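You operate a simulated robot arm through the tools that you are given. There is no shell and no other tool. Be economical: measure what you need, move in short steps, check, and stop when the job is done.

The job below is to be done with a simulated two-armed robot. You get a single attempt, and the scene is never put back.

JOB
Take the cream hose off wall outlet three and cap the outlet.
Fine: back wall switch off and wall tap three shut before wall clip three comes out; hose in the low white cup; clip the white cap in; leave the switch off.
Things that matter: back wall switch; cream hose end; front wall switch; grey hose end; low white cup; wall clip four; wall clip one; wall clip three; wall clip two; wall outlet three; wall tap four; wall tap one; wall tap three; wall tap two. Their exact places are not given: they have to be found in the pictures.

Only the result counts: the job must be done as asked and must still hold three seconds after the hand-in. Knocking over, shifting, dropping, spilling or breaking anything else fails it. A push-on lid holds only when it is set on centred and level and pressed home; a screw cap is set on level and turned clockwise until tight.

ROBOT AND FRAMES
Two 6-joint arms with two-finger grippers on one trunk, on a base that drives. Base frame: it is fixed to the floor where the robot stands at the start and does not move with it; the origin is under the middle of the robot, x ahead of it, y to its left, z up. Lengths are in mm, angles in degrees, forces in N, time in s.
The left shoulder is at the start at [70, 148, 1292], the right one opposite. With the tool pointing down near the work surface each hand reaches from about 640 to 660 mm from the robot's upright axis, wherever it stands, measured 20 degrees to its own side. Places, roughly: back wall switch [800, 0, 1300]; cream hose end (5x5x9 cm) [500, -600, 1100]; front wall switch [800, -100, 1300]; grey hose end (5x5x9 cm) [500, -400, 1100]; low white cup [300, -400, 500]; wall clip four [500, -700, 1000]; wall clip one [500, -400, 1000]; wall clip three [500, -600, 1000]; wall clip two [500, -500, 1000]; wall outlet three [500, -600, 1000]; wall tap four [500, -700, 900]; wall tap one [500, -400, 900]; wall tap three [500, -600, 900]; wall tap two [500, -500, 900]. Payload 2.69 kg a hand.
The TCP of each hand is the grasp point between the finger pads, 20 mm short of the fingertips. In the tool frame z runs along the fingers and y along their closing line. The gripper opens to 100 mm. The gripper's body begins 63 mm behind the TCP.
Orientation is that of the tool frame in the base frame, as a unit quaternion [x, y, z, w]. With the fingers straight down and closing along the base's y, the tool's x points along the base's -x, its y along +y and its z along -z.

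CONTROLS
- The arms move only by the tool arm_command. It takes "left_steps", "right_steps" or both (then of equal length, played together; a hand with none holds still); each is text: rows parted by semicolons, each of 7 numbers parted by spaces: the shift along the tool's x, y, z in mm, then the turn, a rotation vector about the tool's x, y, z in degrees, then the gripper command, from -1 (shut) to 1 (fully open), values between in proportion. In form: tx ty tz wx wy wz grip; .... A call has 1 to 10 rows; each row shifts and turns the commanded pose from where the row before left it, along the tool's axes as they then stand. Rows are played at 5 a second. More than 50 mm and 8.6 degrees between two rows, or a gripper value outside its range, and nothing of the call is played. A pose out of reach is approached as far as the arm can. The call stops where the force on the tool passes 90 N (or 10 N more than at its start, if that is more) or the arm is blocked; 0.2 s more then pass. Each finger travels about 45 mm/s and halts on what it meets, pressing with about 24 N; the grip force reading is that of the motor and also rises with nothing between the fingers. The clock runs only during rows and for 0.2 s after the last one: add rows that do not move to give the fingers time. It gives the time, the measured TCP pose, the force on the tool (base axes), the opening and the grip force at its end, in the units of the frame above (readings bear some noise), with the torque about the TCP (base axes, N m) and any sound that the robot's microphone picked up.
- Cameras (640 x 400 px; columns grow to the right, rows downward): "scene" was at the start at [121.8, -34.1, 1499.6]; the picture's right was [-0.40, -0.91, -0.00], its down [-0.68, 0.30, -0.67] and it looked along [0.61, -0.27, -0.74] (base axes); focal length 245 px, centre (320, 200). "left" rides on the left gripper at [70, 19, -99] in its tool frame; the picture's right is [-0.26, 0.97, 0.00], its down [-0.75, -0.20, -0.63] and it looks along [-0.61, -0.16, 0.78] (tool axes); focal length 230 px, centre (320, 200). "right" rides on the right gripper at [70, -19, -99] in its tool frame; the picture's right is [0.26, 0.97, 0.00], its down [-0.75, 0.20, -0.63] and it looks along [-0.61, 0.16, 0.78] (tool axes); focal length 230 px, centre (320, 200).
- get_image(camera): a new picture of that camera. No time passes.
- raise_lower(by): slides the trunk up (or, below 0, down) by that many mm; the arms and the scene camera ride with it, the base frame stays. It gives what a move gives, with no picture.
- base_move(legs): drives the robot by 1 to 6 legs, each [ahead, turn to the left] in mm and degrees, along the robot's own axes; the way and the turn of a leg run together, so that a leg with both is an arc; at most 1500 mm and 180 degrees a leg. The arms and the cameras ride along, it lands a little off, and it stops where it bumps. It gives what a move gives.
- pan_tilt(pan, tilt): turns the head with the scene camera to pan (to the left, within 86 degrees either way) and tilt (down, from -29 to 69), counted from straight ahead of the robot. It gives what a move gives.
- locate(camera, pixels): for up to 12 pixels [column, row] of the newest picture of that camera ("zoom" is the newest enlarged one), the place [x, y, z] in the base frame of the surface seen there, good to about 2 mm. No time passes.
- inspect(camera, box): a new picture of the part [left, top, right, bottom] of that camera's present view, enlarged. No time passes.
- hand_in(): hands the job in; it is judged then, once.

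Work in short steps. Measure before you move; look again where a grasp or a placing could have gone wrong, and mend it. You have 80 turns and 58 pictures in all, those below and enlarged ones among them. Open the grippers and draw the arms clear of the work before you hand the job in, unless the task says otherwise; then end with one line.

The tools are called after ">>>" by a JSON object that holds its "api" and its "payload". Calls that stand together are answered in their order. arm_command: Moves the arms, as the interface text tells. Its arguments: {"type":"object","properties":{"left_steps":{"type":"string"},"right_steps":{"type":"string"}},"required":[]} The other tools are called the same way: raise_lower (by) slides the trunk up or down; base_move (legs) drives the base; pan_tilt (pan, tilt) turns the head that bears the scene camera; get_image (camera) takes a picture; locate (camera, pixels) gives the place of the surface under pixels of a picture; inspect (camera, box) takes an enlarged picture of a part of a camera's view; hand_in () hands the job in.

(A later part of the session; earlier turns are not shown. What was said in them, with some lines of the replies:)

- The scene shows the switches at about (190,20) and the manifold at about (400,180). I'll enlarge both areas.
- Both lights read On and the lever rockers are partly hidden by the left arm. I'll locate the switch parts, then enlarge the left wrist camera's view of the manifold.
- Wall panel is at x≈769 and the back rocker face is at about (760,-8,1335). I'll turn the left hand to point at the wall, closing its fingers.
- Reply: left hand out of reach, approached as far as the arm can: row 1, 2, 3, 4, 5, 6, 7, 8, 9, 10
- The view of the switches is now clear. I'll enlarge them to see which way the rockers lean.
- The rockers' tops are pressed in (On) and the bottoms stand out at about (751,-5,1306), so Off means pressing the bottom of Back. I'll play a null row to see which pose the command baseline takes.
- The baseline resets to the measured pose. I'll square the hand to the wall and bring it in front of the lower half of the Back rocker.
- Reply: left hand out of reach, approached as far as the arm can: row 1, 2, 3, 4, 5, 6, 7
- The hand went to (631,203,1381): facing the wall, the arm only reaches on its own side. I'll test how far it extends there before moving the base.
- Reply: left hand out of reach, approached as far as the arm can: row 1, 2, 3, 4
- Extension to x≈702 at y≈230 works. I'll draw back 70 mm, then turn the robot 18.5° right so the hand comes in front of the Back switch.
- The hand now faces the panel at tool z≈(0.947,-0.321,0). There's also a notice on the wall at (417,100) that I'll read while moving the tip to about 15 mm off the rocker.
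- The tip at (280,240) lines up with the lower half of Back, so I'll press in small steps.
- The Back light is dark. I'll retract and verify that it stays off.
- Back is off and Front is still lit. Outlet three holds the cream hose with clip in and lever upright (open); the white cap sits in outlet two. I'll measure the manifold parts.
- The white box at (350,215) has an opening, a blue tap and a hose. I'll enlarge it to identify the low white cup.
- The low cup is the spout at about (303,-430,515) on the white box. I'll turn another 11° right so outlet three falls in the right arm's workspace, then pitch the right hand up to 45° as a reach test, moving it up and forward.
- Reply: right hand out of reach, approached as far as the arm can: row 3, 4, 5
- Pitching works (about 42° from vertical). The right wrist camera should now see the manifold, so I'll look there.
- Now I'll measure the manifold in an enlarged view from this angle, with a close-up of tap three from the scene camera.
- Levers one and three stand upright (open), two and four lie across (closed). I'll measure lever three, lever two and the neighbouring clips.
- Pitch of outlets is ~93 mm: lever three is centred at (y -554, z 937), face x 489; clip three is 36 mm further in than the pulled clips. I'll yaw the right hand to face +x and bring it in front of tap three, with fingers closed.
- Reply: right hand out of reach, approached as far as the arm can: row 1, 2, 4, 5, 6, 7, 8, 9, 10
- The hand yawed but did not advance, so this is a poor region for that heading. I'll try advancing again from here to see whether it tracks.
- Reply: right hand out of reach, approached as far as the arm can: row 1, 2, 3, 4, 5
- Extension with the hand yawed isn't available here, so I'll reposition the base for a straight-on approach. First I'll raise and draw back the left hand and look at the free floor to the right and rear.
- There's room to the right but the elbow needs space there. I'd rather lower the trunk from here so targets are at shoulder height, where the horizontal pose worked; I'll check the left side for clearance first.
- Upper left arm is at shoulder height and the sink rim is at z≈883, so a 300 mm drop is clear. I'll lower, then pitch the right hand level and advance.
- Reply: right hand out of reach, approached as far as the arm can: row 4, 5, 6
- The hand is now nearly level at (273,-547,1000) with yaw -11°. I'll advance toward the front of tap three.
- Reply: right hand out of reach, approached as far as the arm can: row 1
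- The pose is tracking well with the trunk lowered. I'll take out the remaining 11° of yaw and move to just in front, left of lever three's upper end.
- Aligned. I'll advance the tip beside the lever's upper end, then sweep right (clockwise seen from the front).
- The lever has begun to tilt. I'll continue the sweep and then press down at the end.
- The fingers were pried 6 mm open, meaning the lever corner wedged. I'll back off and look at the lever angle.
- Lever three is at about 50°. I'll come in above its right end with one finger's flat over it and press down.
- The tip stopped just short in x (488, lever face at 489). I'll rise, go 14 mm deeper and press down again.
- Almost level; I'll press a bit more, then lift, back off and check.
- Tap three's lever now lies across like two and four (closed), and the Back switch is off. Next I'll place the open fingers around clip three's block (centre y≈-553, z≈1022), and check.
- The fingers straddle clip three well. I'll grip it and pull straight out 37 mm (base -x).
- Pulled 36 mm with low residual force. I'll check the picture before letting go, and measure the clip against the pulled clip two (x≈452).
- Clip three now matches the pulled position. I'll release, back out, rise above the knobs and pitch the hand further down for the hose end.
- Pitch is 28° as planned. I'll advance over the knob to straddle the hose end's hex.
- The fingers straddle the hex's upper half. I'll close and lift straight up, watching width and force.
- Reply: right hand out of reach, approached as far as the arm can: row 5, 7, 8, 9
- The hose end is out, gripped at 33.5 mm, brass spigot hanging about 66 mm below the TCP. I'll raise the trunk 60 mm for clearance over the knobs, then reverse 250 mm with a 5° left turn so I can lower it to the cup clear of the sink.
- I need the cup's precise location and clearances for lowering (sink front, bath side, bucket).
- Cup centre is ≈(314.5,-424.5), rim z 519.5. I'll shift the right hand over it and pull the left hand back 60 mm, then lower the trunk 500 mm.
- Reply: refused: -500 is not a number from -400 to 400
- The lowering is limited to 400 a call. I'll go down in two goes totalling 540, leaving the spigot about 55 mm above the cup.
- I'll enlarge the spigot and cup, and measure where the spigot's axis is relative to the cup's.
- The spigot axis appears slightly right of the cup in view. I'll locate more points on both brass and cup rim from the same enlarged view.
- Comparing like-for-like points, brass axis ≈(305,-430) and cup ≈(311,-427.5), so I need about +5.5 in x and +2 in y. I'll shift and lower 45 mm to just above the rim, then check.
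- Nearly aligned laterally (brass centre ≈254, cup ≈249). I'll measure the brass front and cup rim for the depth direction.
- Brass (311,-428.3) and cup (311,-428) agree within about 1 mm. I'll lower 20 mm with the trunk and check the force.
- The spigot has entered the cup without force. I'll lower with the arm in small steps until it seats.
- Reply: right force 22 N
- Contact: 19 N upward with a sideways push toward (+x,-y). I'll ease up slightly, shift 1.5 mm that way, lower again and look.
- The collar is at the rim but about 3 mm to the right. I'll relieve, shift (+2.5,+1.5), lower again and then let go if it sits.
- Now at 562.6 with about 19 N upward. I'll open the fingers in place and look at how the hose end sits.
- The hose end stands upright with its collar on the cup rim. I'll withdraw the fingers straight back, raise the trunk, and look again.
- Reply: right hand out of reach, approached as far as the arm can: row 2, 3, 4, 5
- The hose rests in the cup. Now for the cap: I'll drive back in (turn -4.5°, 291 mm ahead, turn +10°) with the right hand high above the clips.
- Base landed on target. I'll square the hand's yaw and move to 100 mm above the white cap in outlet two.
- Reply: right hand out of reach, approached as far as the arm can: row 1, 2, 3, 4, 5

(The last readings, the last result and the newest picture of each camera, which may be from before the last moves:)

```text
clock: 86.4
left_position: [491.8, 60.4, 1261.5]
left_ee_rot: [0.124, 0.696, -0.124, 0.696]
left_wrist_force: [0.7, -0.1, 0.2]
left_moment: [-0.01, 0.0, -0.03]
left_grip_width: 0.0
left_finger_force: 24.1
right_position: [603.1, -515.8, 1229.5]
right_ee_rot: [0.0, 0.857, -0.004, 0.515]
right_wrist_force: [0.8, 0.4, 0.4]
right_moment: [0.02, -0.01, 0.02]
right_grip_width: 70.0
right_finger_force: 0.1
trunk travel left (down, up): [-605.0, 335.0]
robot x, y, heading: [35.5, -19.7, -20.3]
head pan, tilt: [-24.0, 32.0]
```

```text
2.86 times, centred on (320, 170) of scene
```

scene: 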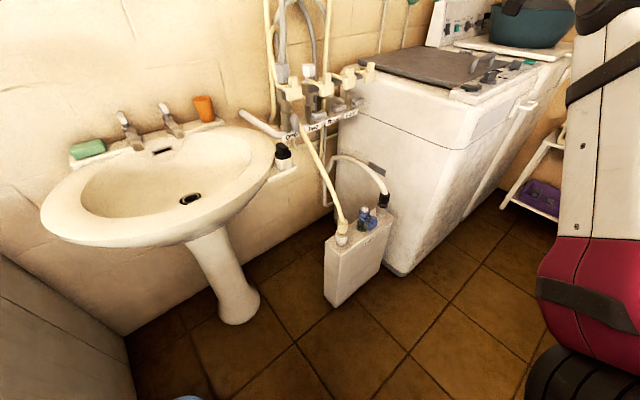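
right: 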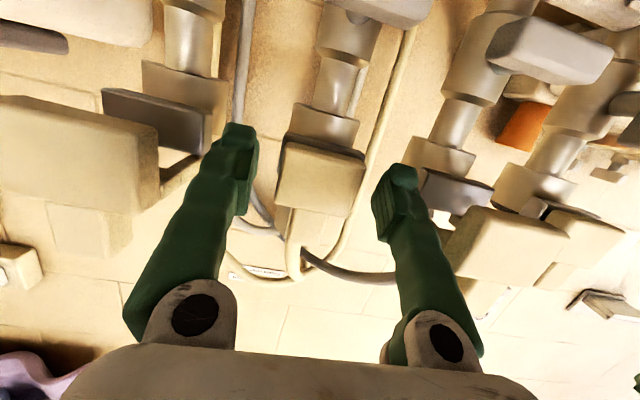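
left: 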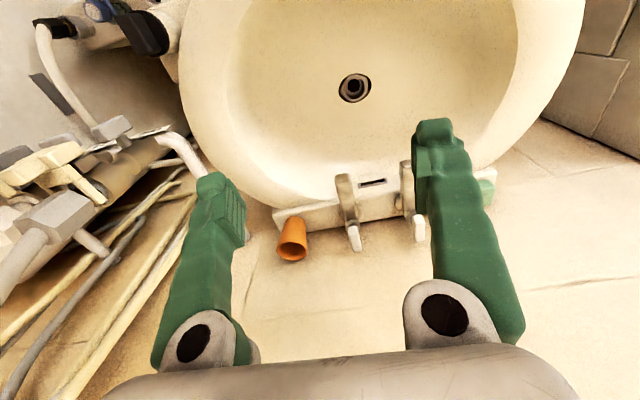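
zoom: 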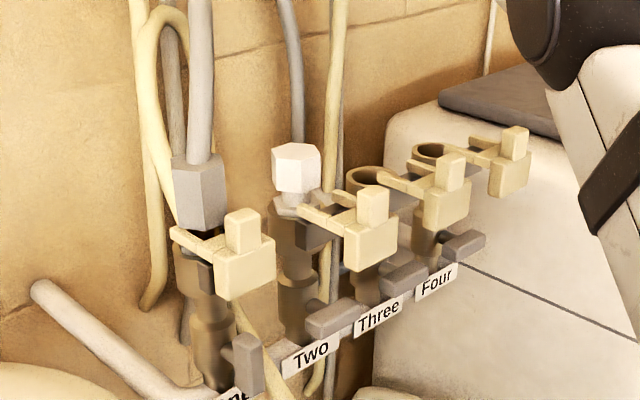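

Outlet three's open mouth is visible at (380,182). I'll measure it, the cap and the clips from this view.

>>> {"api": "locate", "payload": {"camera": "zoom", "pixels": [[347, 180], [372, 167], [392, 172], [297, 170], [297, 150], [275, 165], [318, 165], [297, 195], [448, 205], [452, 165], [412, 150], [430, 144]]}}

```text
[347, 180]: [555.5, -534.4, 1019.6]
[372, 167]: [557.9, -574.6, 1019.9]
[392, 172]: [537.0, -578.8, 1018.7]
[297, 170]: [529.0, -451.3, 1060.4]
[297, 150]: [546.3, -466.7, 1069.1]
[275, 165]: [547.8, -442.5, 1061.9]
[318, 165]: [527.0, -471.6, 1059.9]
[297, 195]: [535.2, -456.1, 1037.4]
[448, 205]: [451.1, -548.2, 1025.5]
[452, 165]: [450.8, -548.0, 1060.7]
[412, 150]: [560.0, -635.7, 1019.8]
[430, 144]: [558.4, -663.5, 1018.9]
```

Outlet three's centre is ≈(543,-555.5), rim z 1020; the cap's axis is ≈(544,-461.5), hex z ≈1043–1069. I'll lower the trunk 60 mm and bring the hand above the cap.

>>> {"api": "raise_lower", "payload": {"by": -60}}

>>> {"api": "arm_command", "payload": {"right_steps": "7 10 -17 0 0 0 0.4; 7 10 -17 0 0 0 0.4; 7 10 -17 0 0 0 0.4; 10 15 0 0 0 0 0.4; 10 10 0 0 0 0 0.4; 0 0 0 0 0 0 0.4"}}

```text
clock: 87.4
left_position: [493.1, 61.1, 1201.7]
left_ee_rot: [0.124, 0.697, -0.122, 0.696]
left_wrist_force: [0.2, 0.4, 0.2]
left_moment: [-0.03, -0.03, 0.03]
left_grip_width: 0.0
left_finger_force: 24.2
right_position: [602.9, -515.4, 1168.4]
right_ee_rot: [0.001, 0.857, -0.005, 0.516]
right_wrist_force: [-0.1, 0.3, 0.2]
right_moment: [0.01, -0.01, 0.01]
right_grip_width: 70.0
right_finger_force: 0.0
trunk travel left (down, up): [-545.0, 395.0]
robot x, y, heading: [36.5, -18.5, -20.1]
head pan, tilt: [-24.0, 32.0]
```

```text
clock: 88.8
left_position: [492.9, 60.6, 1201.1]
left_ee_rot: [0.124, 0.697, -0.122, 0.696]
left_wrist_force: [-0.5, -0.9, 0.3]
left_moment: [0.0, -0.02, 0.02]
left_grip_width: 0.1
left_finger_force: 23.8
right_position: [589.6, -505.1, 1198.2]
right_ee_rot: [-0.001, 0.857, -0.004, 0.515]
right_wrist_force: [-0.4, 0.4, 0.1]
right_moment: [0.03, -0.03, 0.01]
right_grip_width: 70.1
right_finger_force: 0.1
right hand out of reach, approached as far as the arm can: row 1, 2, 3, 4, 5
trunk travel left (down, up): [-545.0, 395.0]
robot x, y, heading: [39.3, -16.7, -20.2]
head pan, tilt: [-24.0, 32.0]
```

The out-of-reach pattern suggests the hand needs to point a bit more inward. I'll yaw it +12° and try again toward 60 mm above the cap.

>>> {"api": "arm_command", "payload": {"right_steps": "0 0 0 -5.3 0 -2.8 0.4; 0 0 0 -5.3 0 -2.8 0.4; 28.7 17.6 1.5 0 0 0 0.4; 28.7 17.6 1.5 0 0 0 0.4; 28.6 17.5 1.4 0 0 0 0.4; 0 0 0 0 0 0 0.4"}}

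```text
clock: 90.2
left_position: [493.5, 62.4, 1201.8]
left_ee_rot: [0.124, 0.697, -0.123, 0.696]
left_wrist_force: [-0.4, -0.1, -0.6]
left_moment: [0.02, -0.01, 0.04]
left_grip_width: 0.0
left_finger_force: 23.8
right_position: [595.0, -499.8, 1149.6]
right_ee_rot: [-0.089, 0.853, 0.049, 0.513]
right_wrist_force: [0.4, -0.3, 0.1]
right_moment: [0.0, -0.02, 0.03]
right_grip_width: 70.0
right_finger_force: 0.1
right hand out of reach, approached as far as the arm can: row 1, 2, 3, 4, 5
trunk travel left (down, up): [-545.0, 395.0]
robot x, y, heading: [34.4, -23.1, -20.3]
head pan, tilt: [-24.0, 32.0]
```

Probably the limit is height relative to the shoulder at this pitch. I'll raise the trunk 60 and bring the arm down 90 in its own frame, then shift back toward the cap.

>>> {"api": "raise_lower", "payload": {"by": 70}}

>>> {"api": "arm_command", "payload": {"right_steps": "26.5 0 14 0 0 0 0.4; 26.5 0 14 0 0 0 0.4; 26.5 0 14 0 0 0 0.4; 0 0 0 0 0 0 0.4"}}

```text
clock: 91.3
left_position: [493.1, 61.2, 1269.5]
left_ee_rot: [0.123, 0.697, -0.122, 0.696]
left_wrist_force: [-0.1, 0.2, -0.1]
left_moment: [0.0, -0.01, 0.01]
left_grip_width: 0.2
left_finger_force: 24.1
right_position: [594.9, -499.5, 1220.3]
right_ee_rot: [-0.089, 0.853, 0.05, 0.512]
right_wrist_force: [0.0, -0.4, -0.2]
right_moment: [-0.02, -0.04, 0.01]
right_grip_width: 69.8
right_finger_force: 0.1
trunk travel left (down, up): [-615.0, 325.0]
robot x, y, heading: [34.6, -18.4, -20.4]
head pan, tilt: [-24.0, 32.0]
```

```text
clock: 92.3
left_position: [492.4, 61.4, 1270.9]
left_ee_rot: [0.123, 0.697, -0.122, 0.696]
left_wrist_force: [-0.3, -0.7, 0.3]
left_moment: [-0.04, 0.02, -0.01]
left_grip_width: 0.0
left_finger_force: 23.6
right_position: [620.1, -518.0, 1144.1]
right_ee_rot: [-0.09, 0.853, 0.05, 0.512]
right_wrist_force: [0.8, -0.5, 0.5]
right_moment: [0.02, 0.0, 0.0]
right_grip_width: 69.9
right_finger_force: 0.0
right hand out of reach, approached as far as the arm can: row 1, 2, 3
trunk travel left (down, up): [-615.0, 325.0]
robot x, y, heading: [35.0, -24.3, -20.5]
head pan, tilt: [-24.0, 32.0]
```

I'll test whether the arm can return to a relative pose that worked earlier (which here is ≈(507,-502,1179)), well above the clips.

>>> {"api": "arm_command", "payload": {"right_steps": "-15 0 -8 0 0 0 0.4; 5 10 -26 0.5 0 0.2 0.4; 5 10 -26 0.5 0 0.2 0.4; 7 10 -26 0.5 0 0.2 0.4; 8 10 -26 0.5 0 0.2 0.4; 0 0 0 0 0 0 0.4"}}

```text
clock: 93.7
left_position: [494.0, 60.5, 1270.9]
left_ee_rot: [0.124, 0.697, -0.123, 0.696]
left_wrist_force: [-0.3, 0.4, 0.3]
left_moment: [-0.01, 0.01, -0.02]
left_grip_width: 0.2
left_finger_force: 24.2
right_position: [561.6, -546.1, 1218.4]
right_ee_rot: [-0.075, 0.854, 0.039, 0.513]
right_wrist_force: [0.3, -0.4, -0.8]
right_moment: [0.01, -0.02, 0.0]
right_grip_width: 70.1
right_finger_force: 0.2
right hand out of reach, approached as far as the arm can: row 2, 3, 4, 5
trunk travel left (down, up): [-615.0, 325.0]
robot x, y, heading: [34.7, -21.1, -20.3]
head pan, tilt: [-24.0, 32.0]
```

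The arm seems stuck against a wrist limit. I'll reduce the pitch to about 14° (as in the earlier good poses) and move back toward (500,-500), still high above the clips.

>>> {"api": "arm_command", "payload": {"right_steps": "0 0 0 0 -7 0 0.4; 0 0 0 0 -7 0 0.4; 0 5 -20 0 0 0 0.4; 0 10 -20 0 0 0 0.4; 0 10 -20 0 0 0 0.4; 0 0 0 0 0 0 0.4"}}

```text
clock: 95.1
left_position: [492.8, 61.0, 1271.0]
left_ee_rot: [0.124, 0.697, -0.123, 0.696]
left_wrist_force: [-0.3, -0.2, 0.0]
left_moment: [-0.03, 0.01, 0.0]
left_grip_width: 0.0
left_finger_force: 23.4
right_position: [544.7, -577.0, 1260.4]
right_ee_rot: [-0.069, 0.786, 0.047, 0.612]
right_wrist_force: [0.2, -0.5, 0.2]
right_moment: [0.03, -0.01, 0.03]
right_grip_width: 69.8
right_finger_force: 0.0
right hand out of reach, approached as far as the arm can: row 1, 2, 3, 4, 5
trunk travel left (down, up): [-615.0, 325.0]
robot x, y, heading: [32.9, -20.8, -20.5]
head pan, tilt: [-24.0, 32.0]
```

I'm against a joint limit in this arm branch, so I'll reverse 200 mm into free space and take the arm back through the posture it came from (pitch ~47°, low and close).

>>> {"api": "base_move", "payload": {"legs": [[-200, 0]]}}

>>> {"api": "arm_command", "payload": {"right_steps": "0 0 0 0 8.2 0 0.4; 0 0 0 0 8.2 0 0.4; 0 0 0 0 8.2 0 0.4; 0 0 0 0 8.2 0 0.4; 0 0 0 0 0 0 0.4"}}

```text
clock: 96.7
left_position: [306.0, 130.5, 1270.3]
left_ee_rot: [0.125, 0.697, -0.124, 0.695]
left_wrist_force: [0.4, 0.6, 0.2]
left_moment: [0.01, -0.01, -0.03]
left_grip_width: 0.3
left_finger_force: 23.6
right_position: [357.2, -509.3, 1259.3]
right_ee_rot: [-0.069, 0.786, 0.048, 0.612]
right_wrist_force: [-0.6, 0.2, -0.4]
right_moment: [0.01, 0.02, 0.03]
right_grip_width: 70.1
right_finger_force: 0.1
trunk travel left (down, up): [-615.0, 325.0]
robot x, y, heading: [-153.9, 52.5, -20.5]
head pan, tilt: [-24.0, 32.0]
```

```text
clock: 97.9
left_position: [303.0, 131.3, 1271.0]
left_ee_rot: [0.124, 0.696, -0.123, 0.696]
left_wrist_force: [0.1, -0.7, -0.7]
left_moment: [-0.04, 0.02, 0.0]
left_grip_width: 0.1
left_finger_force: 23.9
right_position: [317.6, -460.5, 1211.8]
right_ee_rot: [-0.079, 0.927, 0.025, 0.366]
right_wrist_force: [-0.5, 0.2, 0.2]
right_moment: [0.03, 0.01, -0.01]
right_grip_width: 69.8
right_finger_force: 0.0
right hand out of reach, approached as far as the arm can: row 1, 2, 3, 4
trunk travel left (down, up): [-615.0, 325.0]
robot x, y, heading: [-152.4, 50.0, -20.5]
head pan, tilt: [-24.0, 32.0]
```

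Now I'll bring the arm down and close, the posture from which it first levelled successfully.

>>> {"api": "arm_command", "payload": {"right_steps": "42.4 6.5 11.3 0 0 0 0.4; 42.4 6.5 11.3 0 0 0 0.4; 42.4 6.5 11.3 0 0 0 0.4; 42.4 6.5 11.3 0 0 0 0.4; 42.4 6.5 11.3 0 0 0 0.4; 42.4 6.5 11.3 0 0 0 0.4; 42.4 6.5 11.3 0 0 0 0.4; 42.4 6.5 11.3 0 0 0 0.4; 42.4 6.5 11.3 0 0 0 0.4; 0 0 0 0 0 0 0.4"}}

```text
clock: 100.1
left_position: [304.1, 131.5, 1271.3]
left_ee_rot: [0.124, 0.696, -0.124, 0.696]
left_wrist_force: [-0.6, -0.2, 0.2]
left_moment: [0.03, -0.02, -0.03]
left_grip_width: 0.1
left_finger_force: 24.6
right_position: [239.1, -619.6, 950.3]
right_ee_rot: [-0.081, 0.926, 0.027, 0.367]
right_wrist_force: [-0.4, 0.1, 0.3]
right_moment: [-0.01, 0.0, 0.02]
right_grip_width: 70.0
right_finger_force: 0.1
right hand out of reach, approached as far as the arm can: row 1, 2, 3, 4, 5, 6, 7, 8, 9
trunk travel left (down, up): [-615.0, 325.0]
robot x, y, heading: [-152.0, 48.9, -20.3]
head pan, tilt: [-24.0, 32.0]
```

That is a different arm branch. I'll return to the original tool-down, forward-facing posture to reset it: pitch to vertical, then unwind the yaw.

>>> {"api": "arm_command", "payload": {"right_steps": "0 0 0 0 8.5 0 0.4; 0 0 0 0 8.5 0 0.4; 0 0 0 0 8.5 0 0.4; 0 0 0 0 8.5 0 0.4; 0 0 0 0 8.5 0 0.4; 0 0 0 0 0 7.5 0.4; 0 0 0 0 0 7.5 0.4; 0 0 0 0 0 7.5 0.4; 0 0 0 0 0 7.5 0.4; 0 0 0 0 0 0 0.4"}}

```text
clock: 102.3
left_position: [304.7, 130.6, 1271.5]
left_ee_rot: [0.125, 0.696, -0.124, 0.696]
left_wrist_force: [0.6, -0.1, 0.1]
left_moment: [0.02, 0.0, 0.03]
left_grip_width: 0.0
left_finger_force: 24.0
right_position: [202.6, -573.7, 938.4]
right_ee_rot: [0.178, 0.984, -0.003, 0.006]
right_wrist_force: [0.5, -0.2, -0.2]
right_moment: [0.0, -0.05, 0.01]
right_grip_width: 70.0
right_finger_force: 0.2
right hand out of reach, approached as far as the arm can: row 2, 3, 4, 5
trunk travel left (down, up): [-615.0, 325.0]
robot x, y, heading: [-154.4, 50.5, -20.5]
head pan, tilt: [-24.0, 32.0]
```

Tool is down and forward-facing. I'll move it to the starting relative position.

>>> {"api": "arm_command", "payload": {"right_steps": "34 7.6 24.7 0 0 0 0.4; 34 7.6 24.7 0 0 0 0.4; 34 7.6 24.7 0 0 0 0.4; 34 7.6 24.7 0 0 0 0.4; 34 7.6 24.7 0 0 0 0.4; 34 7.6 24.7 0 0 0 0.4; 34 7.6 24.7 0 0 0 0.4; 0 0 0 0 0 0 0.4"}}

```text
clock: 104.1
left_position: [303.1, 130.6, 1271.9]
left_ee_rot: [0.124, 0.697, -0.123, 0.696]
left_wrist_force: [0.7, 0.0, 0.3]
left_moment: [-0.01, 0.0, -0.01]
left_grip_width: 0.1
left_finger_force: 24.3
right_position: [126.3, -617.7, 751.2]
right_ee_rot: [0.177, 0.984, -0.001, 0.006]
right_wrist_force: [0.8, -0.1, 0.2]
right_moment: [-0.01, 0.0, -0.03]
right_grip_width: 70.2
right_finger_force: 0.0
right hand out of reach, approached as far as the arm can: row 1, 2, 3, 4, 5, 6, 7
trunk travel left (down, up): [-615.0, 325.0]
robot x, y, heading: [-153.8, 50.0, -20.6]
head pan, tilt: [-24.0, 32.0]
```

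The arm seems pinned at a nearly straight elbow or a wrist limit. One picture of the right arm will tell me which.

>>> {"api": "pan_tilt", "payload": {"pan": -50, "tilt": 40}}

>>> {"api": "get_image", "payload": {"camera": "scene"}}

>>> {"api": "locate", "payload": {"camera": "scene", "pixels": [[320, 200], [360, 230], [400, 260], [300, 150], [280, 120], [440, 300], [240, 200], [350, 150], [400, 200], [450, 200], [340, 100], [380, 330]]}}

```text
clock: 105.0
left_position: [304.3, 130.4, 1270.4]
left_ee_rot: [0.124, 0.696, -0.124, 0.696]
left_wrist_force: [-0.4, -0.6, -0.2]
left_moment: [0.03, 0.0, -0.03]
left_grip_width: 0.2
left_finger_force: 23.9
right_position: [126.4, -617.9, 751.2]
right_ee_rot: [0.177, 0.984, -0.003, 0.005]
right_wrist_force: [-0.3, 1.1, 0.4]
right_moment: [0.04, 0.0, 0.02]
right_grip_width: 70.0
right_finger_force: 0.1
trunk travel left (down, up): [-615.0, 325.0]
robot x, y, heading: [-151.2, 48.0, -20.4]
head pan, tilt: [-50.0, 40.0]
```

```text
5 pictures are left
```

scene: 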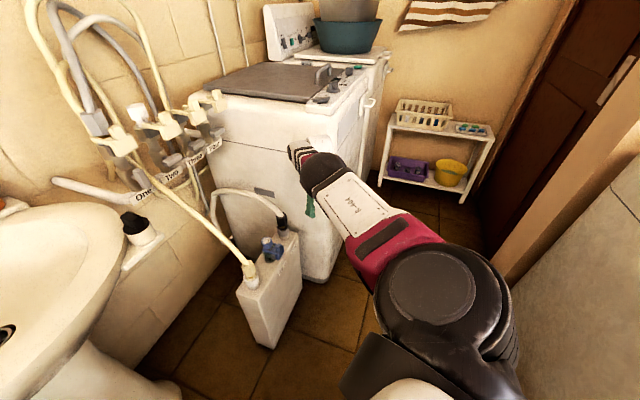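

```text
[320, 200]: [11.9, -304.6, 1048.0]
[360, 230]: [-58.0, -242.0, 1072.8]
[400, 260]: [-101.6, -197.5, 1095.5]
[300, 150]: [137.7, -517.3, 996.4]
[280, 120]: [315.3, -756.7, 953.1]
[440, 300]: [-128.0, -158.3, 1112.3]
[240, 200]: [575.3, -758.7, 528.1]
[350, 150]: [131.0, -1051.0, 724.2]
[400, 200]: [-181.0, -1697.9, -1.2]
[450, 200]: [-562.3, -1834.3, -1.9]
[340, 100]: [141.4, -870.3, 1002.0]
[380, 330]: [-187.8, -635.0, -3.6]
```

The elbow has gone just past straight to the wrong side. I'll raise the trunk clear of the washer, stretch the arm out past straight and pull back in larger steps, to let it fold the right way.

>>> {"api": "raise_lower", "payload": {"by": 310}}

>>> {"api": "arm_command", "payload": {"right_steps": "-29 -26 7 0 0 0 0.4; -29 -26 7 0 0 0 0.4; 0 0 0 0 0 0 0.4; 36 32 -9 0 0 0 0.4; 36 32 -9 0 0 0 0.4; 36 32 -9 0 0 0 0.4; 36 32 -9 0 0 0 0.4; 36 32 -9 0 0 0 0.4; 0 0 0 0 0 0 0.4"}}

```text
clock: 108.1
left_position: [305.1, 130.0, 1580.9]
left_ee_rot: [0.124, 0.697, -0.123, 0.696]
left_wrist_force: [0.1, 0.6, -0.3]
left_moment: [-0.02, 0.0, -0.03]
left_grip_width: 0.0
left_finger_force: 23.6
right_position: [127.6, -618.6, 1060.5]
right_ee_rot: [0.177, 0.984, -0.003, 0.006]
right_wrist_force: [-0.7, 0.2, -0.3]
right_moment: [0.02, -0.01, -0.02]
right_grip_width: 70.0
right_finger_force: 0.1
trunk travel left (down, up): [-925.0, 15.0]
robot x, y, heading: [-151.2, 47.1, -20.3]
head pan, tilt: [-50.0, 40.0]
```

```text
clock: 110.1
left_position: [304.5, 131.0, 1581.8]
left_ee_rot: [0.125, 0.696, -0.124, 0.696]
left_wrist_force: [0.4, 1.1, -0.8]
left_moment: [0.0, -0.03, -0.02]
left_grip_width: 0.0
left_finger_force: 24.7
right_position: [128.2, -617.7, 1062.5]
right_ee_rot: [0.177, 0.984, -0.002, 0.006]
right_wrist_force: [0.0, -0.2, -0.3]
right_moment: [0.0, -0.02, -0.01]
right_grip_width: 70.1
right_finger_force: 0.1
right hand out of reach, approached as far as the arm can: row 1, 2, 4, 5, 6, 7, 8
trunk travel left (down, up): [-925.0, 15.0]
robot x, y, heading: [-153.4, 47.0, -20.3]
head pan, tilt: [-50.0, 40.0]
```

The elbow is stuck at the straight singularity. I'll stretch fully first, then move the hand sideways-left and down (the direction of the proper fold) before pulling inward.

>>> {"api": "arm_command", "payload": {"right_steps": "-29 -26 7 0 0 0 0.4; -29 -26 7 0 0 0 0.4; 0 0 0 0 0 0 0.4"}}

>>> {"api": "arm_command", "payload": {"right_steps": "-21 28 20 0 0 0 0.4; -20 29 20 0 0 0 0.4; -15 30 20 0 0 0 0.4; 10 30 15 0 0 0 0.4; 25 28 5 0 0 0 0.4; 30 26 0 0 0 0 0.4; 30 26 0 0 0 0 0.4; 0 0 0 0 0 0 0.4"}}

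```text
clock: 110.9
left_position: [304.3, 129.7, 1582.3]
left_ee_rot: [0.124, 0.696, -0.124, 0.696]
left_wrist_force: [-0.3, -0.1, -0.3]
left_moment: [-0.02, -0.02, 0.02]
left_grip_width: 0.0
left_finger_force: 23.5
right_position: [127.0, -622.2, 1061.7]
right_ee_rot: [0.177, 0.984, -0.003, 0.005]
right_wrist_force: [0.1, 0.8, 0.4]
right_moment: [-0.05, 0.03, -0.03]
right_grip_width: 70.0
right_finger_force: 0.0
right hand out of reach, approached as far as the arm can: row 1, 2
trunk travel left (down, up): [-925.0, 15.0]
robot x, y, heading: [-151.1, 53.6, -20.6]
head pan, tilt: [-50.0, 40.0]
```

```text
clock: 112.7
left_position: [305.1, 130.4, 1581.6]
left_ee_rot: [0.124, 0.696, -0.124, 0.696]
left_wrist_force: [0.6, 0.4, 0.0]
left_moment: [0.03, 0.01, 0.0]
left_grip_width: 0.2
left_finger_force: 24.6
right_position: [226.5, -475.2, 939.4]
right_ee_rot: [0.177, 0.984, -0.003, 0.005]
right_wrist_force: [-0.2, 0.5, 0.5]
right_moment: [0.02, 0.01, 0.0]
right_grip_width: 70.0
right_finger_force: 0.0
right hand out of reach, approached as far as the arm can: row 1, 2, 4, 5, 6, 7
trunk travel left (down, up): [-925.0, 15.0]
robot x, y, heading: [-154.5, 48.0, -20.0]
head pan, tilt: [-50.0, 40.0]
```

Still straight. I'll stretch fully again, and this time make the very first row after it a combined left-and-inward step, so the elbow starts on the right side.

>>> {"api": "arm_command", "payload": {"right_steps": "-31 -14 21 0 0 0 0.4; -31 -14 21 0 0 0 0.4; 0 0 0 0 0 0 0.4; 0 0 0 0 0 0 0.4"}}

>>> {"api": "arm_command", "payload": {"right_steps": "-2.5 46 -10.5 0 0 0 0.4; 25 30 -20 0 0 0 0.4; 33 16 -24 0 0 0 0.4; 33 16 -24 0 0 0 0.4; 0 0 0 0 0 0 0.4"}}

```text
clock: 113.7
left_position: [304.9, 130.6, 1581.2]
left_ee_rot: [0.124, 0.696, -0.123, 0.696]
left_wrist_force: [0.7, 0.3, 0.6]
left_moment: [0.01, -0.02, -0.02]
left_grip_width: 0.1
left_finger_force: 24.0
right_position: [223.2, -483.1, 934.8]
right_ee_rot: [0.177, 0.984, -0.003, 0.007]
right_wrist_force: [0.1, -0.1, 0.2]
right_moment: [0.0, 0.0, -0.02]
right_grip_width: 70.2
right_finger_force: 0.0
right hand out of reach, approached as far as the arm can: row 1, 2
trunk travel left (down, up): [-925.0, 15.0]
robot x, y, heading: [-154.8, 50.0, -20.4]
head pan, tilt: [-50.0, 40.0]
```

```text
clock: 114.9
left_position: [307.4, 138.7, 1579.6]
left_ee_rot: [0.122, 0.697, -0.125, 0.695]
left_wrist_force: [0.4, 0.3, 0.3]
left_moment: [0.01, 0.03, -0.07]
left_grip_width: 0.0
left_finger_force: 24.1
right_position: [212.2, -369.4, 990.3]
right_ee_rot: [0.177, 0.984, -0.005, 0.004]
right_wrist_force: [-0.1, 0.1, 0.7]
right_moment: [-0.05, -0.01, 0.02]
right_grip_width: 70.0
right_finger_force: 0.1
right hand out of reach, approached as far as the arm can: row 1, 2, 3
trunk travel left (down, up): [-925.0, 15.0]
robot x, y, heading: [-149.5, 47.9, -20.5]
head pan, tilt: [-50.0, 40.0]
```

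Unstuck: the hand is now well inside reach. I'll bring it up and pitch to 28° along the earlier route, then yaw it inward.

>>> {"api": "arm_command", "payload": {"right_steps": "-10 0 -40 0 -8 0 0.4; -15.5 0 -38 0 -8 0 0.4; -20.6 0 -35.7 0 -8 0 0.4; -25.4 0 -32.5 0 -8 0 0.4; -29.7 0 -28.6 0 -8 0 0.4; -33.4 0 -24.2 0 -8 0 0.4; -36.4 0 -19.3 0 -7 0 0.4; -38.5 0 -14.8 0 -7 0 0.4; -40 0 -10 0 0 0 0.4; 0 0 0 0 0 0 0.4"}}

>>> {"api": "arm_command", "payload": {"right_steps": "0 -10 0 -6.6 0 -3.5 0.4; 0 -10 0 -6.6 0 -3.5 0.4; 0 -10 0 -6.6 0 -3.5 0.4; 0 -10 0 -6.6 0 -3.5 0.4; 0 0 0 0 0 0 0.4"}}

```text
clock: 117.1
left_position: [305.2, 131.0, 1580.2]
left_ee_rot: [0.124, 0.697, -0.123, 0.696]
left_wrist_force: [-0.1, -0.6, 0.8]
left_moment: [-0.01, 0.0, 0.0]
left_grip_width: 0.0
left_finger_force: 23.8
right_position: [296.2, -404.9, 1350.3]
right_ee_rot: [0.15, 0.84, -0.093, 0.512]
right_wrist_force: [-0.5, -0.2, -0.1]
right_moment: [0.0, -0.01, 0.01]
right_grip_width: 69.5
right_finger_force: 0.1
trunk travel left (down, up): [-925.0, 15.0]
robot x, y, heading: [-152.8, 47.6, -20.3]
head pan, tilt: [-50.0, 40.0]
```

```text
clock: 118.3
left_position: [303.8, 129.3, 1582.5]
left_ee_rot: [0.125, 0.697, -0.123, 0.696]
left_wrist_force: [0.5, -0.6, -0.7]
left_moment: [-0.02, 0.0, -0.03]
left_grip_width: 0.1
left_finger_force: 24.5
right_position: [287.2, -444.1, 1350.0]
right_ee_rot: [-0.074, 0.851, 0.04, 0.518]
right_wrist_force: [0.3, 0.3, -0.2]
right_moment: [0.0, -0.01, -0.03]
right_grip_width: 69.8
right_finger_force: 0.0
trunk travel left (down, up): [-925.0, 15.0]
robot x, y, heading: [-154.1, 47.8, -20.3]
head pan, tilt: [-50.0, 40.0]
```

All rows tracked. I'll lower the trunk 270, raise the hand 70 in the arm, and drive 240 mm ahead so the hand ends up above the clips at z≈1150.

>>> {"api": "raise_lower", "payload": {"by": -270}}

>>> {"api": "arm_command", "payload": {"right_steps": "-31 0 -16.4 0 0 0 0.4; -31 0 -16.4 0 0 0 0.4; 0 0 0 0 0 0 0.4"}}

>>> {"api": "base_move", "payload": {"legs": [[240, 0]]}}

```text
clock: 121.0
left_position: [303.3, 130.4, 1311.2]
left_ee_rot: [0.124, 0.697, -0.123, 0.696]
left_wrist_force: [-0.8, 0.1, 0.8]
left_moment: [0.0, -0.01, 0.01]
left_grip_width: 0.1
left_finger_force: 23.8
right_position: [288.4, -443.3, 1081.0]
right_ee_rot: [-0.073, 0.852, 0.039, 0.518]
right_wrist_force: [-0.5, 0.1, -0.6]
right_moment: [-0.03, 0.01, 0.01]
right_grip_width: 69.9
right_finger_force: 0.1
trunk travel left (down, up): [-655.0, 285.0]
robot x, y, heading: [-155.4, 54.7, -20.3]
head pan, tilt: [-50.0, 40.0]
```

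```text
clock: 121.8
left_position: [305.2, 130.4, 1311.5]
left_ee_rot: [0.125, 0.696, -0.124, 0.696]
left_wrist_force: [0.5, -0.4, -0.3]
left_moment: [-0.04, 0.04, 0.01]
left_grip_width: 0.4
left_finger_force: 24.3
right_position: [285.8, -443.8, 1152.0]
right_ee_rot: [-0.072, 0.852, 0.04, 0.517]
right_wrist_force: [0.3, -1.1, -0.1]
right_moment: [-0.02, 0.04, 0.03]
right_grip_width: 70.0
right_finger_force: 0.1
trunk travel left (down, up): [-655.0, 285.0]
robot x, y, heading: [-155.2, 51.7, -20.5]
head pan, tilt: [-50.0, 40.0]
```

```text
clock: 123.6
left_position: [532.1, 46.3, 1310.2]
left_ee_rot: [0.124, 0.696, -0.123, 0.696]
left_wrist_force: [-0.4, -0.9, 0.2]
left_moment: [0.02, 0.01, -0.05]
left_grip_width: 0.0
left_finger_force: 23.7
right_position: [513.1, -525.9, 1152.8]
right_ee_rot: [-0.073, 0.852, 0.04, 0.517]
right_wrist_force: [-0.3, 0.4, 0.7]
right_moment: [0.01, 0.0, 0.02]
right_grip_width: 69.9
right_finger_force: 0.1
trunk travel left (down, up): [-655.0, 285.0]
robot x, y, heading: [75.9, -33.3, -19.9]
head pan, tilt: [-50.0, 40.0]
```

On target. I'll square the yaw and move to 45 mm above the cap.

>>> {"api": "arm_command", "payload": {"right_steps": "0 0 0 4.3 0 2.3 0.4; 0 0 0 4.3 0 2.3 0.4; 9.5 32 22.5 0 0 0 0.4; 9.5 32 22.5 0 0 0 0.4; 0 0 0 0 0 0 0.4"}}

>>> {"api": "pan_tilt", "payload": {"pan": -24, "tilt": 34}}

```text
clock: 124.8
left_position: [531.5, 45.3, 1312.3]
left_ee_rot: [0.124, 0.696, -0.122, 0.696]
left_wrist_force: [-0.1, -0.6, -0.3]
left_moment: [0.01, 0.0, -0.02]
left_grip_width: 0.2
left_finger_force: 24.0
right_position: [544.8, -464.6, 1116.1]
right_ee_rot: [0.0, 0.855, -0.002, 0.519]
right_wrist_force: [0.2, 0.6, -0.6]
right_moment: [0.04, 0.02, -0.01]
right_grip_width: 70.1
right_finger_force: 0.1
trunk travel left (down, up): [-655.0, 285.0]
robot x, y, heading: [74.7, -35.6, -20.5]
head pan, tilt: [-50.0, 40.0]
```

```text
clock: 125.7
left_position: [533.1, 45.7, 1311.3]
left_ee_rot: [0.124, 0.697, -0.123, 0.696]
left_wrist_force: [0.1, -1.2, 1.1]
left_moment: [0.0, 0.01, 0.0]
left_grip_width: 0.0
left_finger_force: 24.3
right_position: [545.6, -464.6, 1115.9]
right_ee_rot: [-0.001, 0.855, -0.003, 0.519]
right_wrist_force: [1.4, 0.2, 0.5]
right_moment: [-0.01, -0.02, 0.02]
right_grip_width: 69.9
right_finger_force: 0.1
trunk travel left (down, up): [-655.0, 285.0]
robot x, y, heading: [70.5, -36.1, -20.2]
head pan, tilt: [-24.0, 34.0]
```

Above the cap with no reach warnings. I'll descend 55 mm around it and look before closing.

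>>> {"api": "arm_command", "payload": {"right_steps": "16.2 1 8.6 0 0 0 0.4; 16.2 1 8.6 0 0 0 0.4; 16.2 1 8.6 0 0 0 0.4; 0 0 0 0 0 0 0.4"}}

>>> {"api": "inspect", "payload": {"camera": "scene", "box": [240, 110, 380, 230]}}

```text
clock: 126.7
left_position: [531.9, 46.4, 1311.3]
left_ee_rot: [0.125, 0.697, -0.123, 0.696]
left_wrist_force: [0.1, 0.0, 0.7]
left_moment: [0.01, 0.02, -0.01]
left_grip_width: 0.2
left_finger_force: 23.6
right_position: [547.4, -460.5, 1058.3]
right_ee_rot: [0.0, 0.854, -0.004, 0.52]
right_wrist_force: [0.7, -0.2, 0.2]
right_moment: [0.02, 0.01, 0.02]
right_grip_width: 69.8
right_finger_force: 0.1
trunk travel left (down, up): [-655.0, 285.0]
robot x, y, heading: [70.8, -36.1, -20.3]
head pan, tilt: [-24.0, 34.0]
```

```text
3.33 times, centred on (310, 170) of scene
```

zoom: 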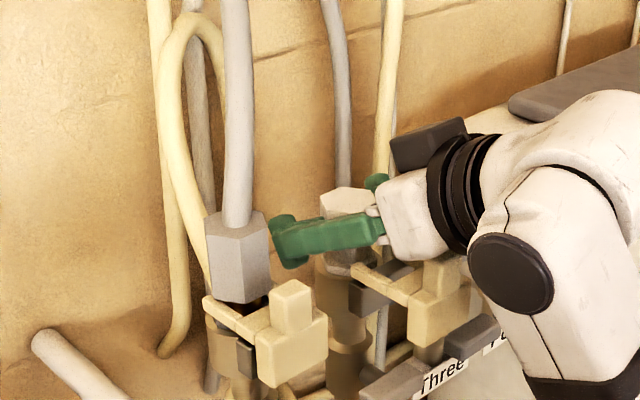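

The fingers straddle the cap. I'll close, lift 45 mm, and shift 93 mm over to outlet three.

>>> {"api": "arm_command", "payload": {"right_steps": "0 0 0 0 0 0 -1; 0 0 0 0 0 0 -1; 0 0 0 0 0 0 -1; 0 0 0 0 0 0 -1"}}

>>> {"api": "arm_command", "payload": {"right_steps": "-8.8 0 -4.7 0 0 0 -1; -13.2 0 -7 0 0 0 -1; -17.7 0 -9.4 0 0 0 -1; 0 -31 0 0 0 0 -1; 0 -31 0 0 0 0 -1; 0 -31 0 0 0 0 -1; 0 0 0 0 0 0 -1"}}

>>> {"api": "inspect", "payload": {"camera": "scene", "box": [270, 100, 390, 220]}}

```text
clock: 127.7
left_position: [532.2, 47.0, 1310.7]
left_ee_rot: [0.123, 0.696, -0.124, 0.696]
left_wrist_force: [-1.2, 0.0, -0.5]
left_moment: [-0.03, 0.03, -0.02]
left_grip_width: 0.0
left_finger_force: 24.0
right_position: [546.9, -461.5, 1058.8]
right_ee_rot: [0.0, 0.854, -0.003, 0.52]
right_wrist_force: [0.0, 0.4, 0.5]
right_moment: [0.01, -0.02, -0.02]
right_grip_width: 32.0
right_finger_force: 24.0
trunk travel left (down, up): [-655.0, 285.0]
robot x, y, heading: [76.6, -31.9, -20.1]
head pan, tilt: [-24.0, 34.0]
```

```text
clock: 129.3
left_position: [532.2, 46.8, 1312.0]
left_ee_rot: [0.124, 0.697, -0.123, 0.696]
left_wrist_force: [-0.7, -0.1, 0.8]
left_moment: [0.0, -0.04, 0.03]
left_grip_width: 0.0
left_finger_force: 24.3
right_position: [547.1, -551.6, 1105.2]
right_ee_rot: [0.0, 0.854, -0.004, 0.52]
right_wrist_force: [0.0, 0.4, -0.5]
right_moment: [-0.01, 0.01, 0.01]
right_grip_width: 32.1
right_finger_force: 24.3
trunk travel left (down, up): [-655.0, 285.0]
robot x, y, heading: [76.4, -31.9, -20.4]
head pan, tilt: [-24.0, 34.0]
```

```text
3.33 times, centred on (330, 160) of scene
```

zoom: 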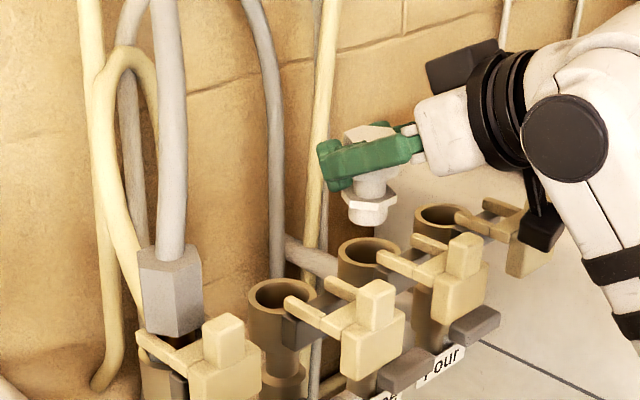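

The cap with its plug is held level above outlet three. I'll measure both mouths and the plug to fine-tune.

>>> {"api": "locate", "payload": {"camera": "zoom", "pixels": [[251, 296], [284, 281], [313, 290], [275, 318], [340, 252], [370, 239], [398, 246], [358, 276], [370, 215], [356, 212], [386, 212], [368, 200]]}}

```text
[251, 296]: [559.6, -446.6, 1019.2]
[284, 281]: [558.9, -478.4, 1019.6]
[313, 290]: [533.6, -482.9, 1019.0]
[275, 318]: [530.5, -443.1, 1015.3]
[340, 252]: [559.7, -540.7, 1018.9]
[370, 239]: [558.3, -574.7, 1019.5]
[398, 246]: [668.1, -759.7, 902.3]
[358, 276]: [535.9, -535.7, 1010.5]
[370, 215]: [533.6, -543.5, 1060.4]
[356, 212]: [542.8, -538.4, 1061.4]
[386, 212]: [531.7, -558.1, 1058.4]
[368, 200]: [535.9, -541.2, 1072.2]
```

Plug axis ≈(544.4,-552.2); outlet three ≈(543,-555). I'll correct (-1,-3) and lower 45 mm to the height the cap had in outlet two.

>>> {"api": "arm_command", "payload": {"right_steps": "0.5 -3.2 -0.9 0 0 0 -1; 17.8 0 9.2 0 0 0 -1; 13.3 0 6.9 0 0 0 -1; 4.4 0 2.3 0 0 0 -1; 4.4 0 2.3 0 0 0 -1; 0 0 0 0 0 0 -1"}}

```text
clock: 130.7
left_position: [532.6, 47.0, 1311.0]
left_ee_rot: [0.124, 0.697, -0.122, 0.696]
left_wrist_force: [0.2, 0.4, -0.3]
left_moment: [0.0, 0.02, -0.01]
left_grip_width: 0.0
left_finger_force: 23.7
right_position: [543.5, -555.7, 1059.4]
right_ee_rot: [-0.001, 0.854, -0.003, 0.52]
right_wrist_force: [-0.3, 0.1, 2.9]
right_moment: [0.01, -0.01, 0.05]
right_grip_width: 32.1
right_finger_force: 23.8
trunk travel left (down, up): [-655.0, 285.0]
robot x, y, heading: [77.9, -36.4, -20.0]
head pan, tilt: [-24.0, 34.0]
```

Seated at the same height with only 3 N. I'll press slightly, release, rise, draw back to x≈400, then come down closed in front of clip three.

>>> {"api": "arm_command", "payload": {"right_steps": "1.8 0 0.9 0 0 0 -1; 0 0 0 0 0 0 0; 0 0 0 0 0 0 0.4; 0 0 0 0 0 0 0.4; -26.7 0 -13.8 0 0 0 0.4; -26.7 0 -13.8 0 0 0 0.4; 16.5 0 -32 0 0 0 0.4; 16.5 0 -32 0 0 0 0.4; 16.5 0 -32 0 0 0 0.4; 16.5 0 -32 0 0 0 0.4"}}

>>> {"api": "arm_command", "payload": {"right_steps": "0 0 0 0 0 0 -0.5; 26 0 13.5 0 0 0 -1; 26 0 13.5 0 0 0 -1; 26 0 13.5 0 0 0 -1; 0 0 0 0 0 0 -1; 0 0 0 0 0 0 -1"}}

>>> {"api": "inspect", "payload": {"camera": "scene", "box": [270, 100, 390, 220]}}

>>> {"api": "locate", "payload": {"camera": "zoom", "pixels": [[370, 215], [370, 195], [455, 300], [455, 255], [375, 330], [360, 250], [395, 250]]}}

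```text
clock: 132.9
left_position: [532.1, 47.6, 1311.3]
left_ee_rot: [0.123, 0.697, -0.121, 0.696]
left_wrist_force: [0.1, -0.6, 0.1]
left_moment: [0.0, 0.0, 0.04]
left_grip_width: 0.0
left_finger_force: 24.2
right_position: [432.0, -553.1, 1117.2]
right_ee_rot: [0.0, 0.853, -0.002, 0.521]
right_wrist_force: [-0.2, -0.9, -0.3]
right_moment: [-0.01, -0.03, 0.02]
right_grip_width: 70.1
right_finger_force: 0.1
right hand out of reach, approached as far as the arm can: row 10
trunk travel left (down, up): [-655.0, 285.0]
robot x, y, heading: [76.4, -31.9, -20.2]
head pan, tilt: [-24.0, 34.0]
```

```text
clock: 134.3
left_position: [530.7, 46.9, 1311.5]
left_ee_rot: [0.124, 0.697, -0.123, 0.696]
left_wrist_force: [0.1, 0.0, -0.7]
left_moment: [0.02, -0.01, 0.01]
left_grip_width: 0.1
left_finger_force: 24.1
right_position: [427.9, -556.9, 1026.4]
right_ee_rot: [0.001, 0.855, -0.005, 0.519]
right_wrist_force: [-0.2, -0.2, -0.7]
right_moment: [-0.05, 0.01, -0.03]
right_grip_width: 0.0
right_finger_force: 23.8
trunk travel left (down, up): [-655.0, 285.0]
robot x, y, heading: [76.3, -34.7, -20.2]
head pan, tilt: [-24.0, 34.0]
```

```text
3.33 times, centred on (330, 160) of scene
```

zoom: 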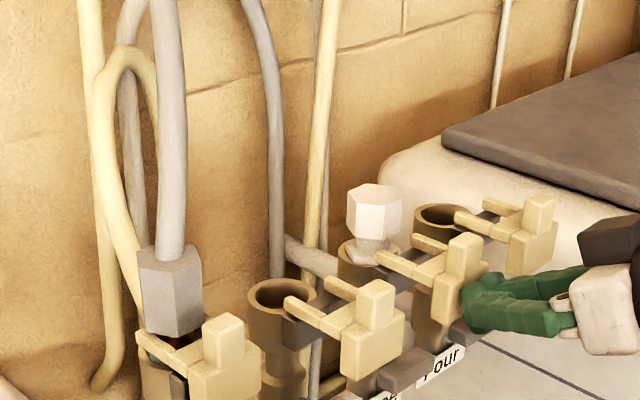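

```text
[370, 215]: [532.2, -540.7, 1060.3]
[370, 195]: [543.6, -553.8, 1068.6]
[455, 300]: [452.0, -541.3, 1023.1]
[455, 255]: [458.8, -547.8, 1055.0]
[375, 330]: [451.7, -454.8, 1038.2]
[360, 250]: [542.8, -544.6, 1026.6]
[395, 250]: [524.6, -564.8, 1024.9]
```

The cap sits at the same height as before (top 1068.6). The closed fingertips are in front of clip three; I'll push it straight in, 36 mm of travel.

>>> {"api": "arm_command", "payload": {"right_steps": "-4 3 -2 0 0 0 -1; -2.75 0 5.33 0 0 0 -1; -2.75 0 5.33 0 0 0 -1; -2.75 0 5.33 0 0 0 -1; -2.75 0 5.33 0 0 0 -1; -2.75 0 5.33 0 0 0 -1; -2.75 0 5.33 0 0 0 -1; -2.3 0 4.5 0 0 0 -1; 0 0 0 0 0 0 -1"}}

```text
clock: 136.3
left_position: [530.4, 46.5, 1311.2]
left_ee_rot: [0.123, 0.696, -0.123, 0.696]
left_wrist_force: [0.0, 0.7, -0.1]
left_moment: [0.04, -0.01, 0.01]
left_grip_width: 0.1
left_finger_force: 24.6
right_position: [468.1, -554.5, 1034.0]
right_ee_rot: [0.0, 0.855, -0.004, 0.519]
right_wrist_force: [-0.2, 0.2, 0.3]
right_moment: [0.03, 0.01, 0.01]
right_grip_width: 0.1
right_finger_force: 24.1
trunk travel left (down, up): [-655.0, 285.0]
robot x, y, heading: [76.8, -32.6, -20.3]
head pan, tilt: [-24.0, 34.0]
5 turns are left
```

The tip is at x≈486 without resistance yet. I'll press a few millimetres further to seat the clip, draw back, and check.

>>> {"api": "arm_command", "payload": {"right_steps": "-1.4 0 2.7 0 0 0 -1; -1.4 0 2.7 0 0 0 -1; -1.4 0 2.7 0 0 0 -1; 0 0 0 0 0 0 -1"}}

>>> {"api": "arm_command", "payload": {"right_steps": "4 0 -8 0 0 0 -1; 10 0 -20 0 0 0 -1; 8 0 -18 0 0 0 -1; 0 0 0 0 0 0 -1"}}

>>> {"api": "inspect", "payload": {"camera": "scene", "box": [270, 100, 390, 220]}}

>>> {"api": "locate", "payload": {"camera": "zoom", "pixels": [[425, 270], [430, 280], [440, 280], [415, 260], [425, 240], [375, 330], [370, 195], [370, 215], [210, 380]]}}

```text
clock: 137.3
left_position: [524.2, 45.9, 1313.5]
left_ee_rot: [0.125, 0.694, -0.123, 0.699]
left_wrist_force: [0.6, -0.2, 0.6]
left_moment: [-0.01, 0.01, 0.01]
left_grip_width: 0.2
left_finger_force: 23.7
right_position: [467.5, -555.1, 1036.7]
right_ee_rot: [0.0, 0.854, -0.003, 0.52]
right_wrist_force: [-28.1, 3.9, -8.4]
right_moment: [0.0, 0.12, 0.07]
right_grip_width: 6.1
right_finger_force: 29.6
trunk travel left (down, up): [-655.0, 285.0]
robot x, y, heading: [72.0, -35.0, -20.6]
head pan, tilt: [-24.0, 34.0]
```

```text
clock: 138.3
left_position: [534.9, 47.9, 1311.1]
left_ee_rot: [0.124, 0.697, -0.123, 0.695]
left_wrist_force: [0.6, -0.3, -0.4]
left_moment: [0.01, -0.02, -0.03]
left_grip_width: 0.3
left_finger_force: 24.3
right_position: [426.9, -553.3, 1033.8]
right_ee_rot: [-0.001, 0.855, -0.003, 0.519]
right_wrist_force: [-0.5, 0.9, -0.2]
right_moment: [0.01, -0.05, -0.02]
right_grip_width: 0.1
right_finger_force: 29.7
trunk travel left (down, up): [-655.0, 285.0]
robot x, y, heading: [73.3, -35.8, -20.5]
head pan, tilt: [-24.0, 34.0]
```

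```text
3.33 times, centred on (330, 160) of scene
```

zoom: 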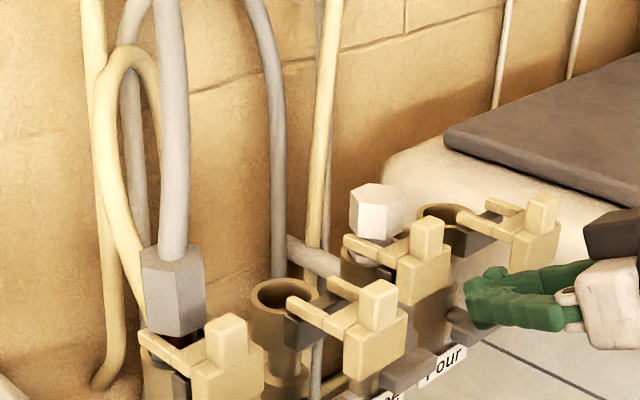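

```text
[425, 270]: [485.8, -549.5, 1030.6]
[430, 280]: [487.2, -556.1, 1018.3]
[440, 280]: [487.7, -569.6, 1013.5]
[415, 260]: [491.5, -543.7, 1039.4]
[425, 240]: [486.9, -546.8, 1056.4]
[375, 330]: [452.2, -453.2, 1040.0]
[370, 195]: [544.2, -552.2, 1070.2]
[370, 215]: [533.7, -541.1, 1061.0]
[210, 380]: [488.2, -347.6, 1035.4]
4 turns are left
```

Clip three is home at x≈487, like clip one, and the cap is seated. I'll reverse clear, open both grippers and take a last look at the whole scene.

>>> {"api": "base_move", "payload": {"legs": [[-160, 0]]}}

>>> {"api": "arm_command", "payload": {"left_steps": "0 0 0 0 0 0 0.5; 0 0 0 0 0 0 0.5; 0 0 0 0 0 0 0.5; 0 0 0 0 0 0 0.5; 0 0 0 0 0 0 0.5", "right_steps": "0 0 0 0 0 0 0.5; 0 0 0 0 0 0 0.5; 0 0 0 0 0 0 0.5; 0 0 0 0 0 0 0.5; 0 0 0 0 0 0 0.5"}}

>>> {"api": "pan_tilt", "payload": {"pan": -15, "tilt": 40}}

>>> {"api": "get_image", "payload": {"camera": "scene"}}

```text
clock: 139.7
left_position: [382.6, 102.8, 1310.7]
left_ee_rot: [0.123, 0.697, -0.122, 0.695]
left_wrist_force: [0.4, 0.3, -0.9]
left_moment: [0.0, 0.0, -0.04]
left_grip_width: 0.3
left_finger_force: 24.0
right_position: [275.5, -498.8, 1033.0]
right_ee_rot: [0.0, 0.855, -0.003, 0.519]
right_wrist_force: [-1.0, 0.5, -0.6]
right_moment: [-0.04, 0.01, -0.01]
right_grip_width: 0.3
right_finger_force: 30.2
trunk travel left (down, up): [-655.0, 285.0]
robot x, y, heading: [-77.3, 21.3, -20.2]
head pan, tilt: [-24.0, 34.0]
```

```text
clock: 140.9
left_position: [380.1, 103.1, 1311.2]
left_ee_rot: [0.124, 0.697, -0.122, 0.696]
left_wrist_force: [0.4, 0.6, 0.7]
left_moment: [-0.04, 0.0, -0.01]
left_grip_width: 74.8
left_finger_force: 0.2
right_position: [274.8, -498.7, 1033.3]
right_ee_rot: [-0.001, 0.854, -0.003, 0.52]
right_wrist_force: [-0.1, 1.0, -0.5]
right_moment: [0.01, -0.01, 0.01]
right_grip_width: 75.0
right_finger_force: 0.1
trunk travel left (down, up): [-655.0, 285.0]
robot x, y, heading: [-78.8, 19.5, -20.1]
head pan, tilt: [-24.0, 34.0]
```

```text
clock: 141.6
left_position: [380.9, 101.6, 1311.4]
left_ee_rot: [0.123, 0.697, -0.122, 0.696]
left_wrist_force: [-0.1, -0.8, -0.7]
left_moment: [0.02, 0.03, 0.01]
left_grip_width: 74.8
left_finger_force: 0.1
right_position: [274.3, -498.2, 1032.6]
right_ee_rot: [-0.002, 0.854, -0.003, 0.52]
right_wrist_force: [0.5, -0.3, -0.2]
right_moment: [-0.03, 0.02, -0.02]
right_grip_width: 74.9
right_finger_force: 0.0
trunk travel left (down, up): [-655.0, 285.0]
robot x, y, heading: [-76.6, 22.4, -20.3]
head pan, tilt: [-15.0, 40.0]
```

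```text
0 pictures are left
3 turns are left
```

scene: 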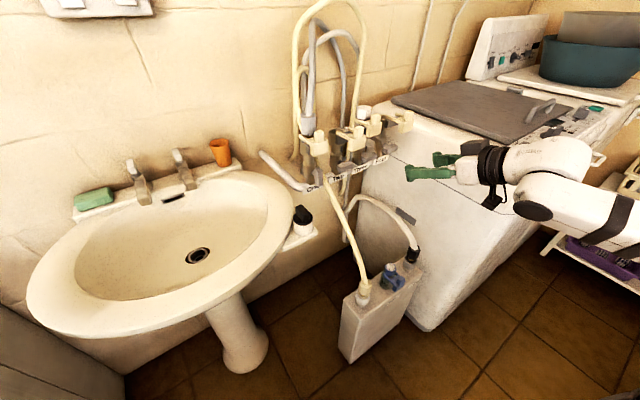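

The hose end is standing in the cup at (363,290), the cap is clipped in outlet three, nothing else has moved, and the arms are clear, so I'm handing in.

>>> {"api": "hand_in", "payload": {}}

```text
The job is handed in.
```

The job is handed in: the cream hose end stands in the low white cup, and the white cap (taken from outlet two) is clipped into outlet three. I turned the back switch off and closed tap three before pulling the clip. The switch itself was out of view in the last picture, but it was off when last seen and I didn't touch it again.
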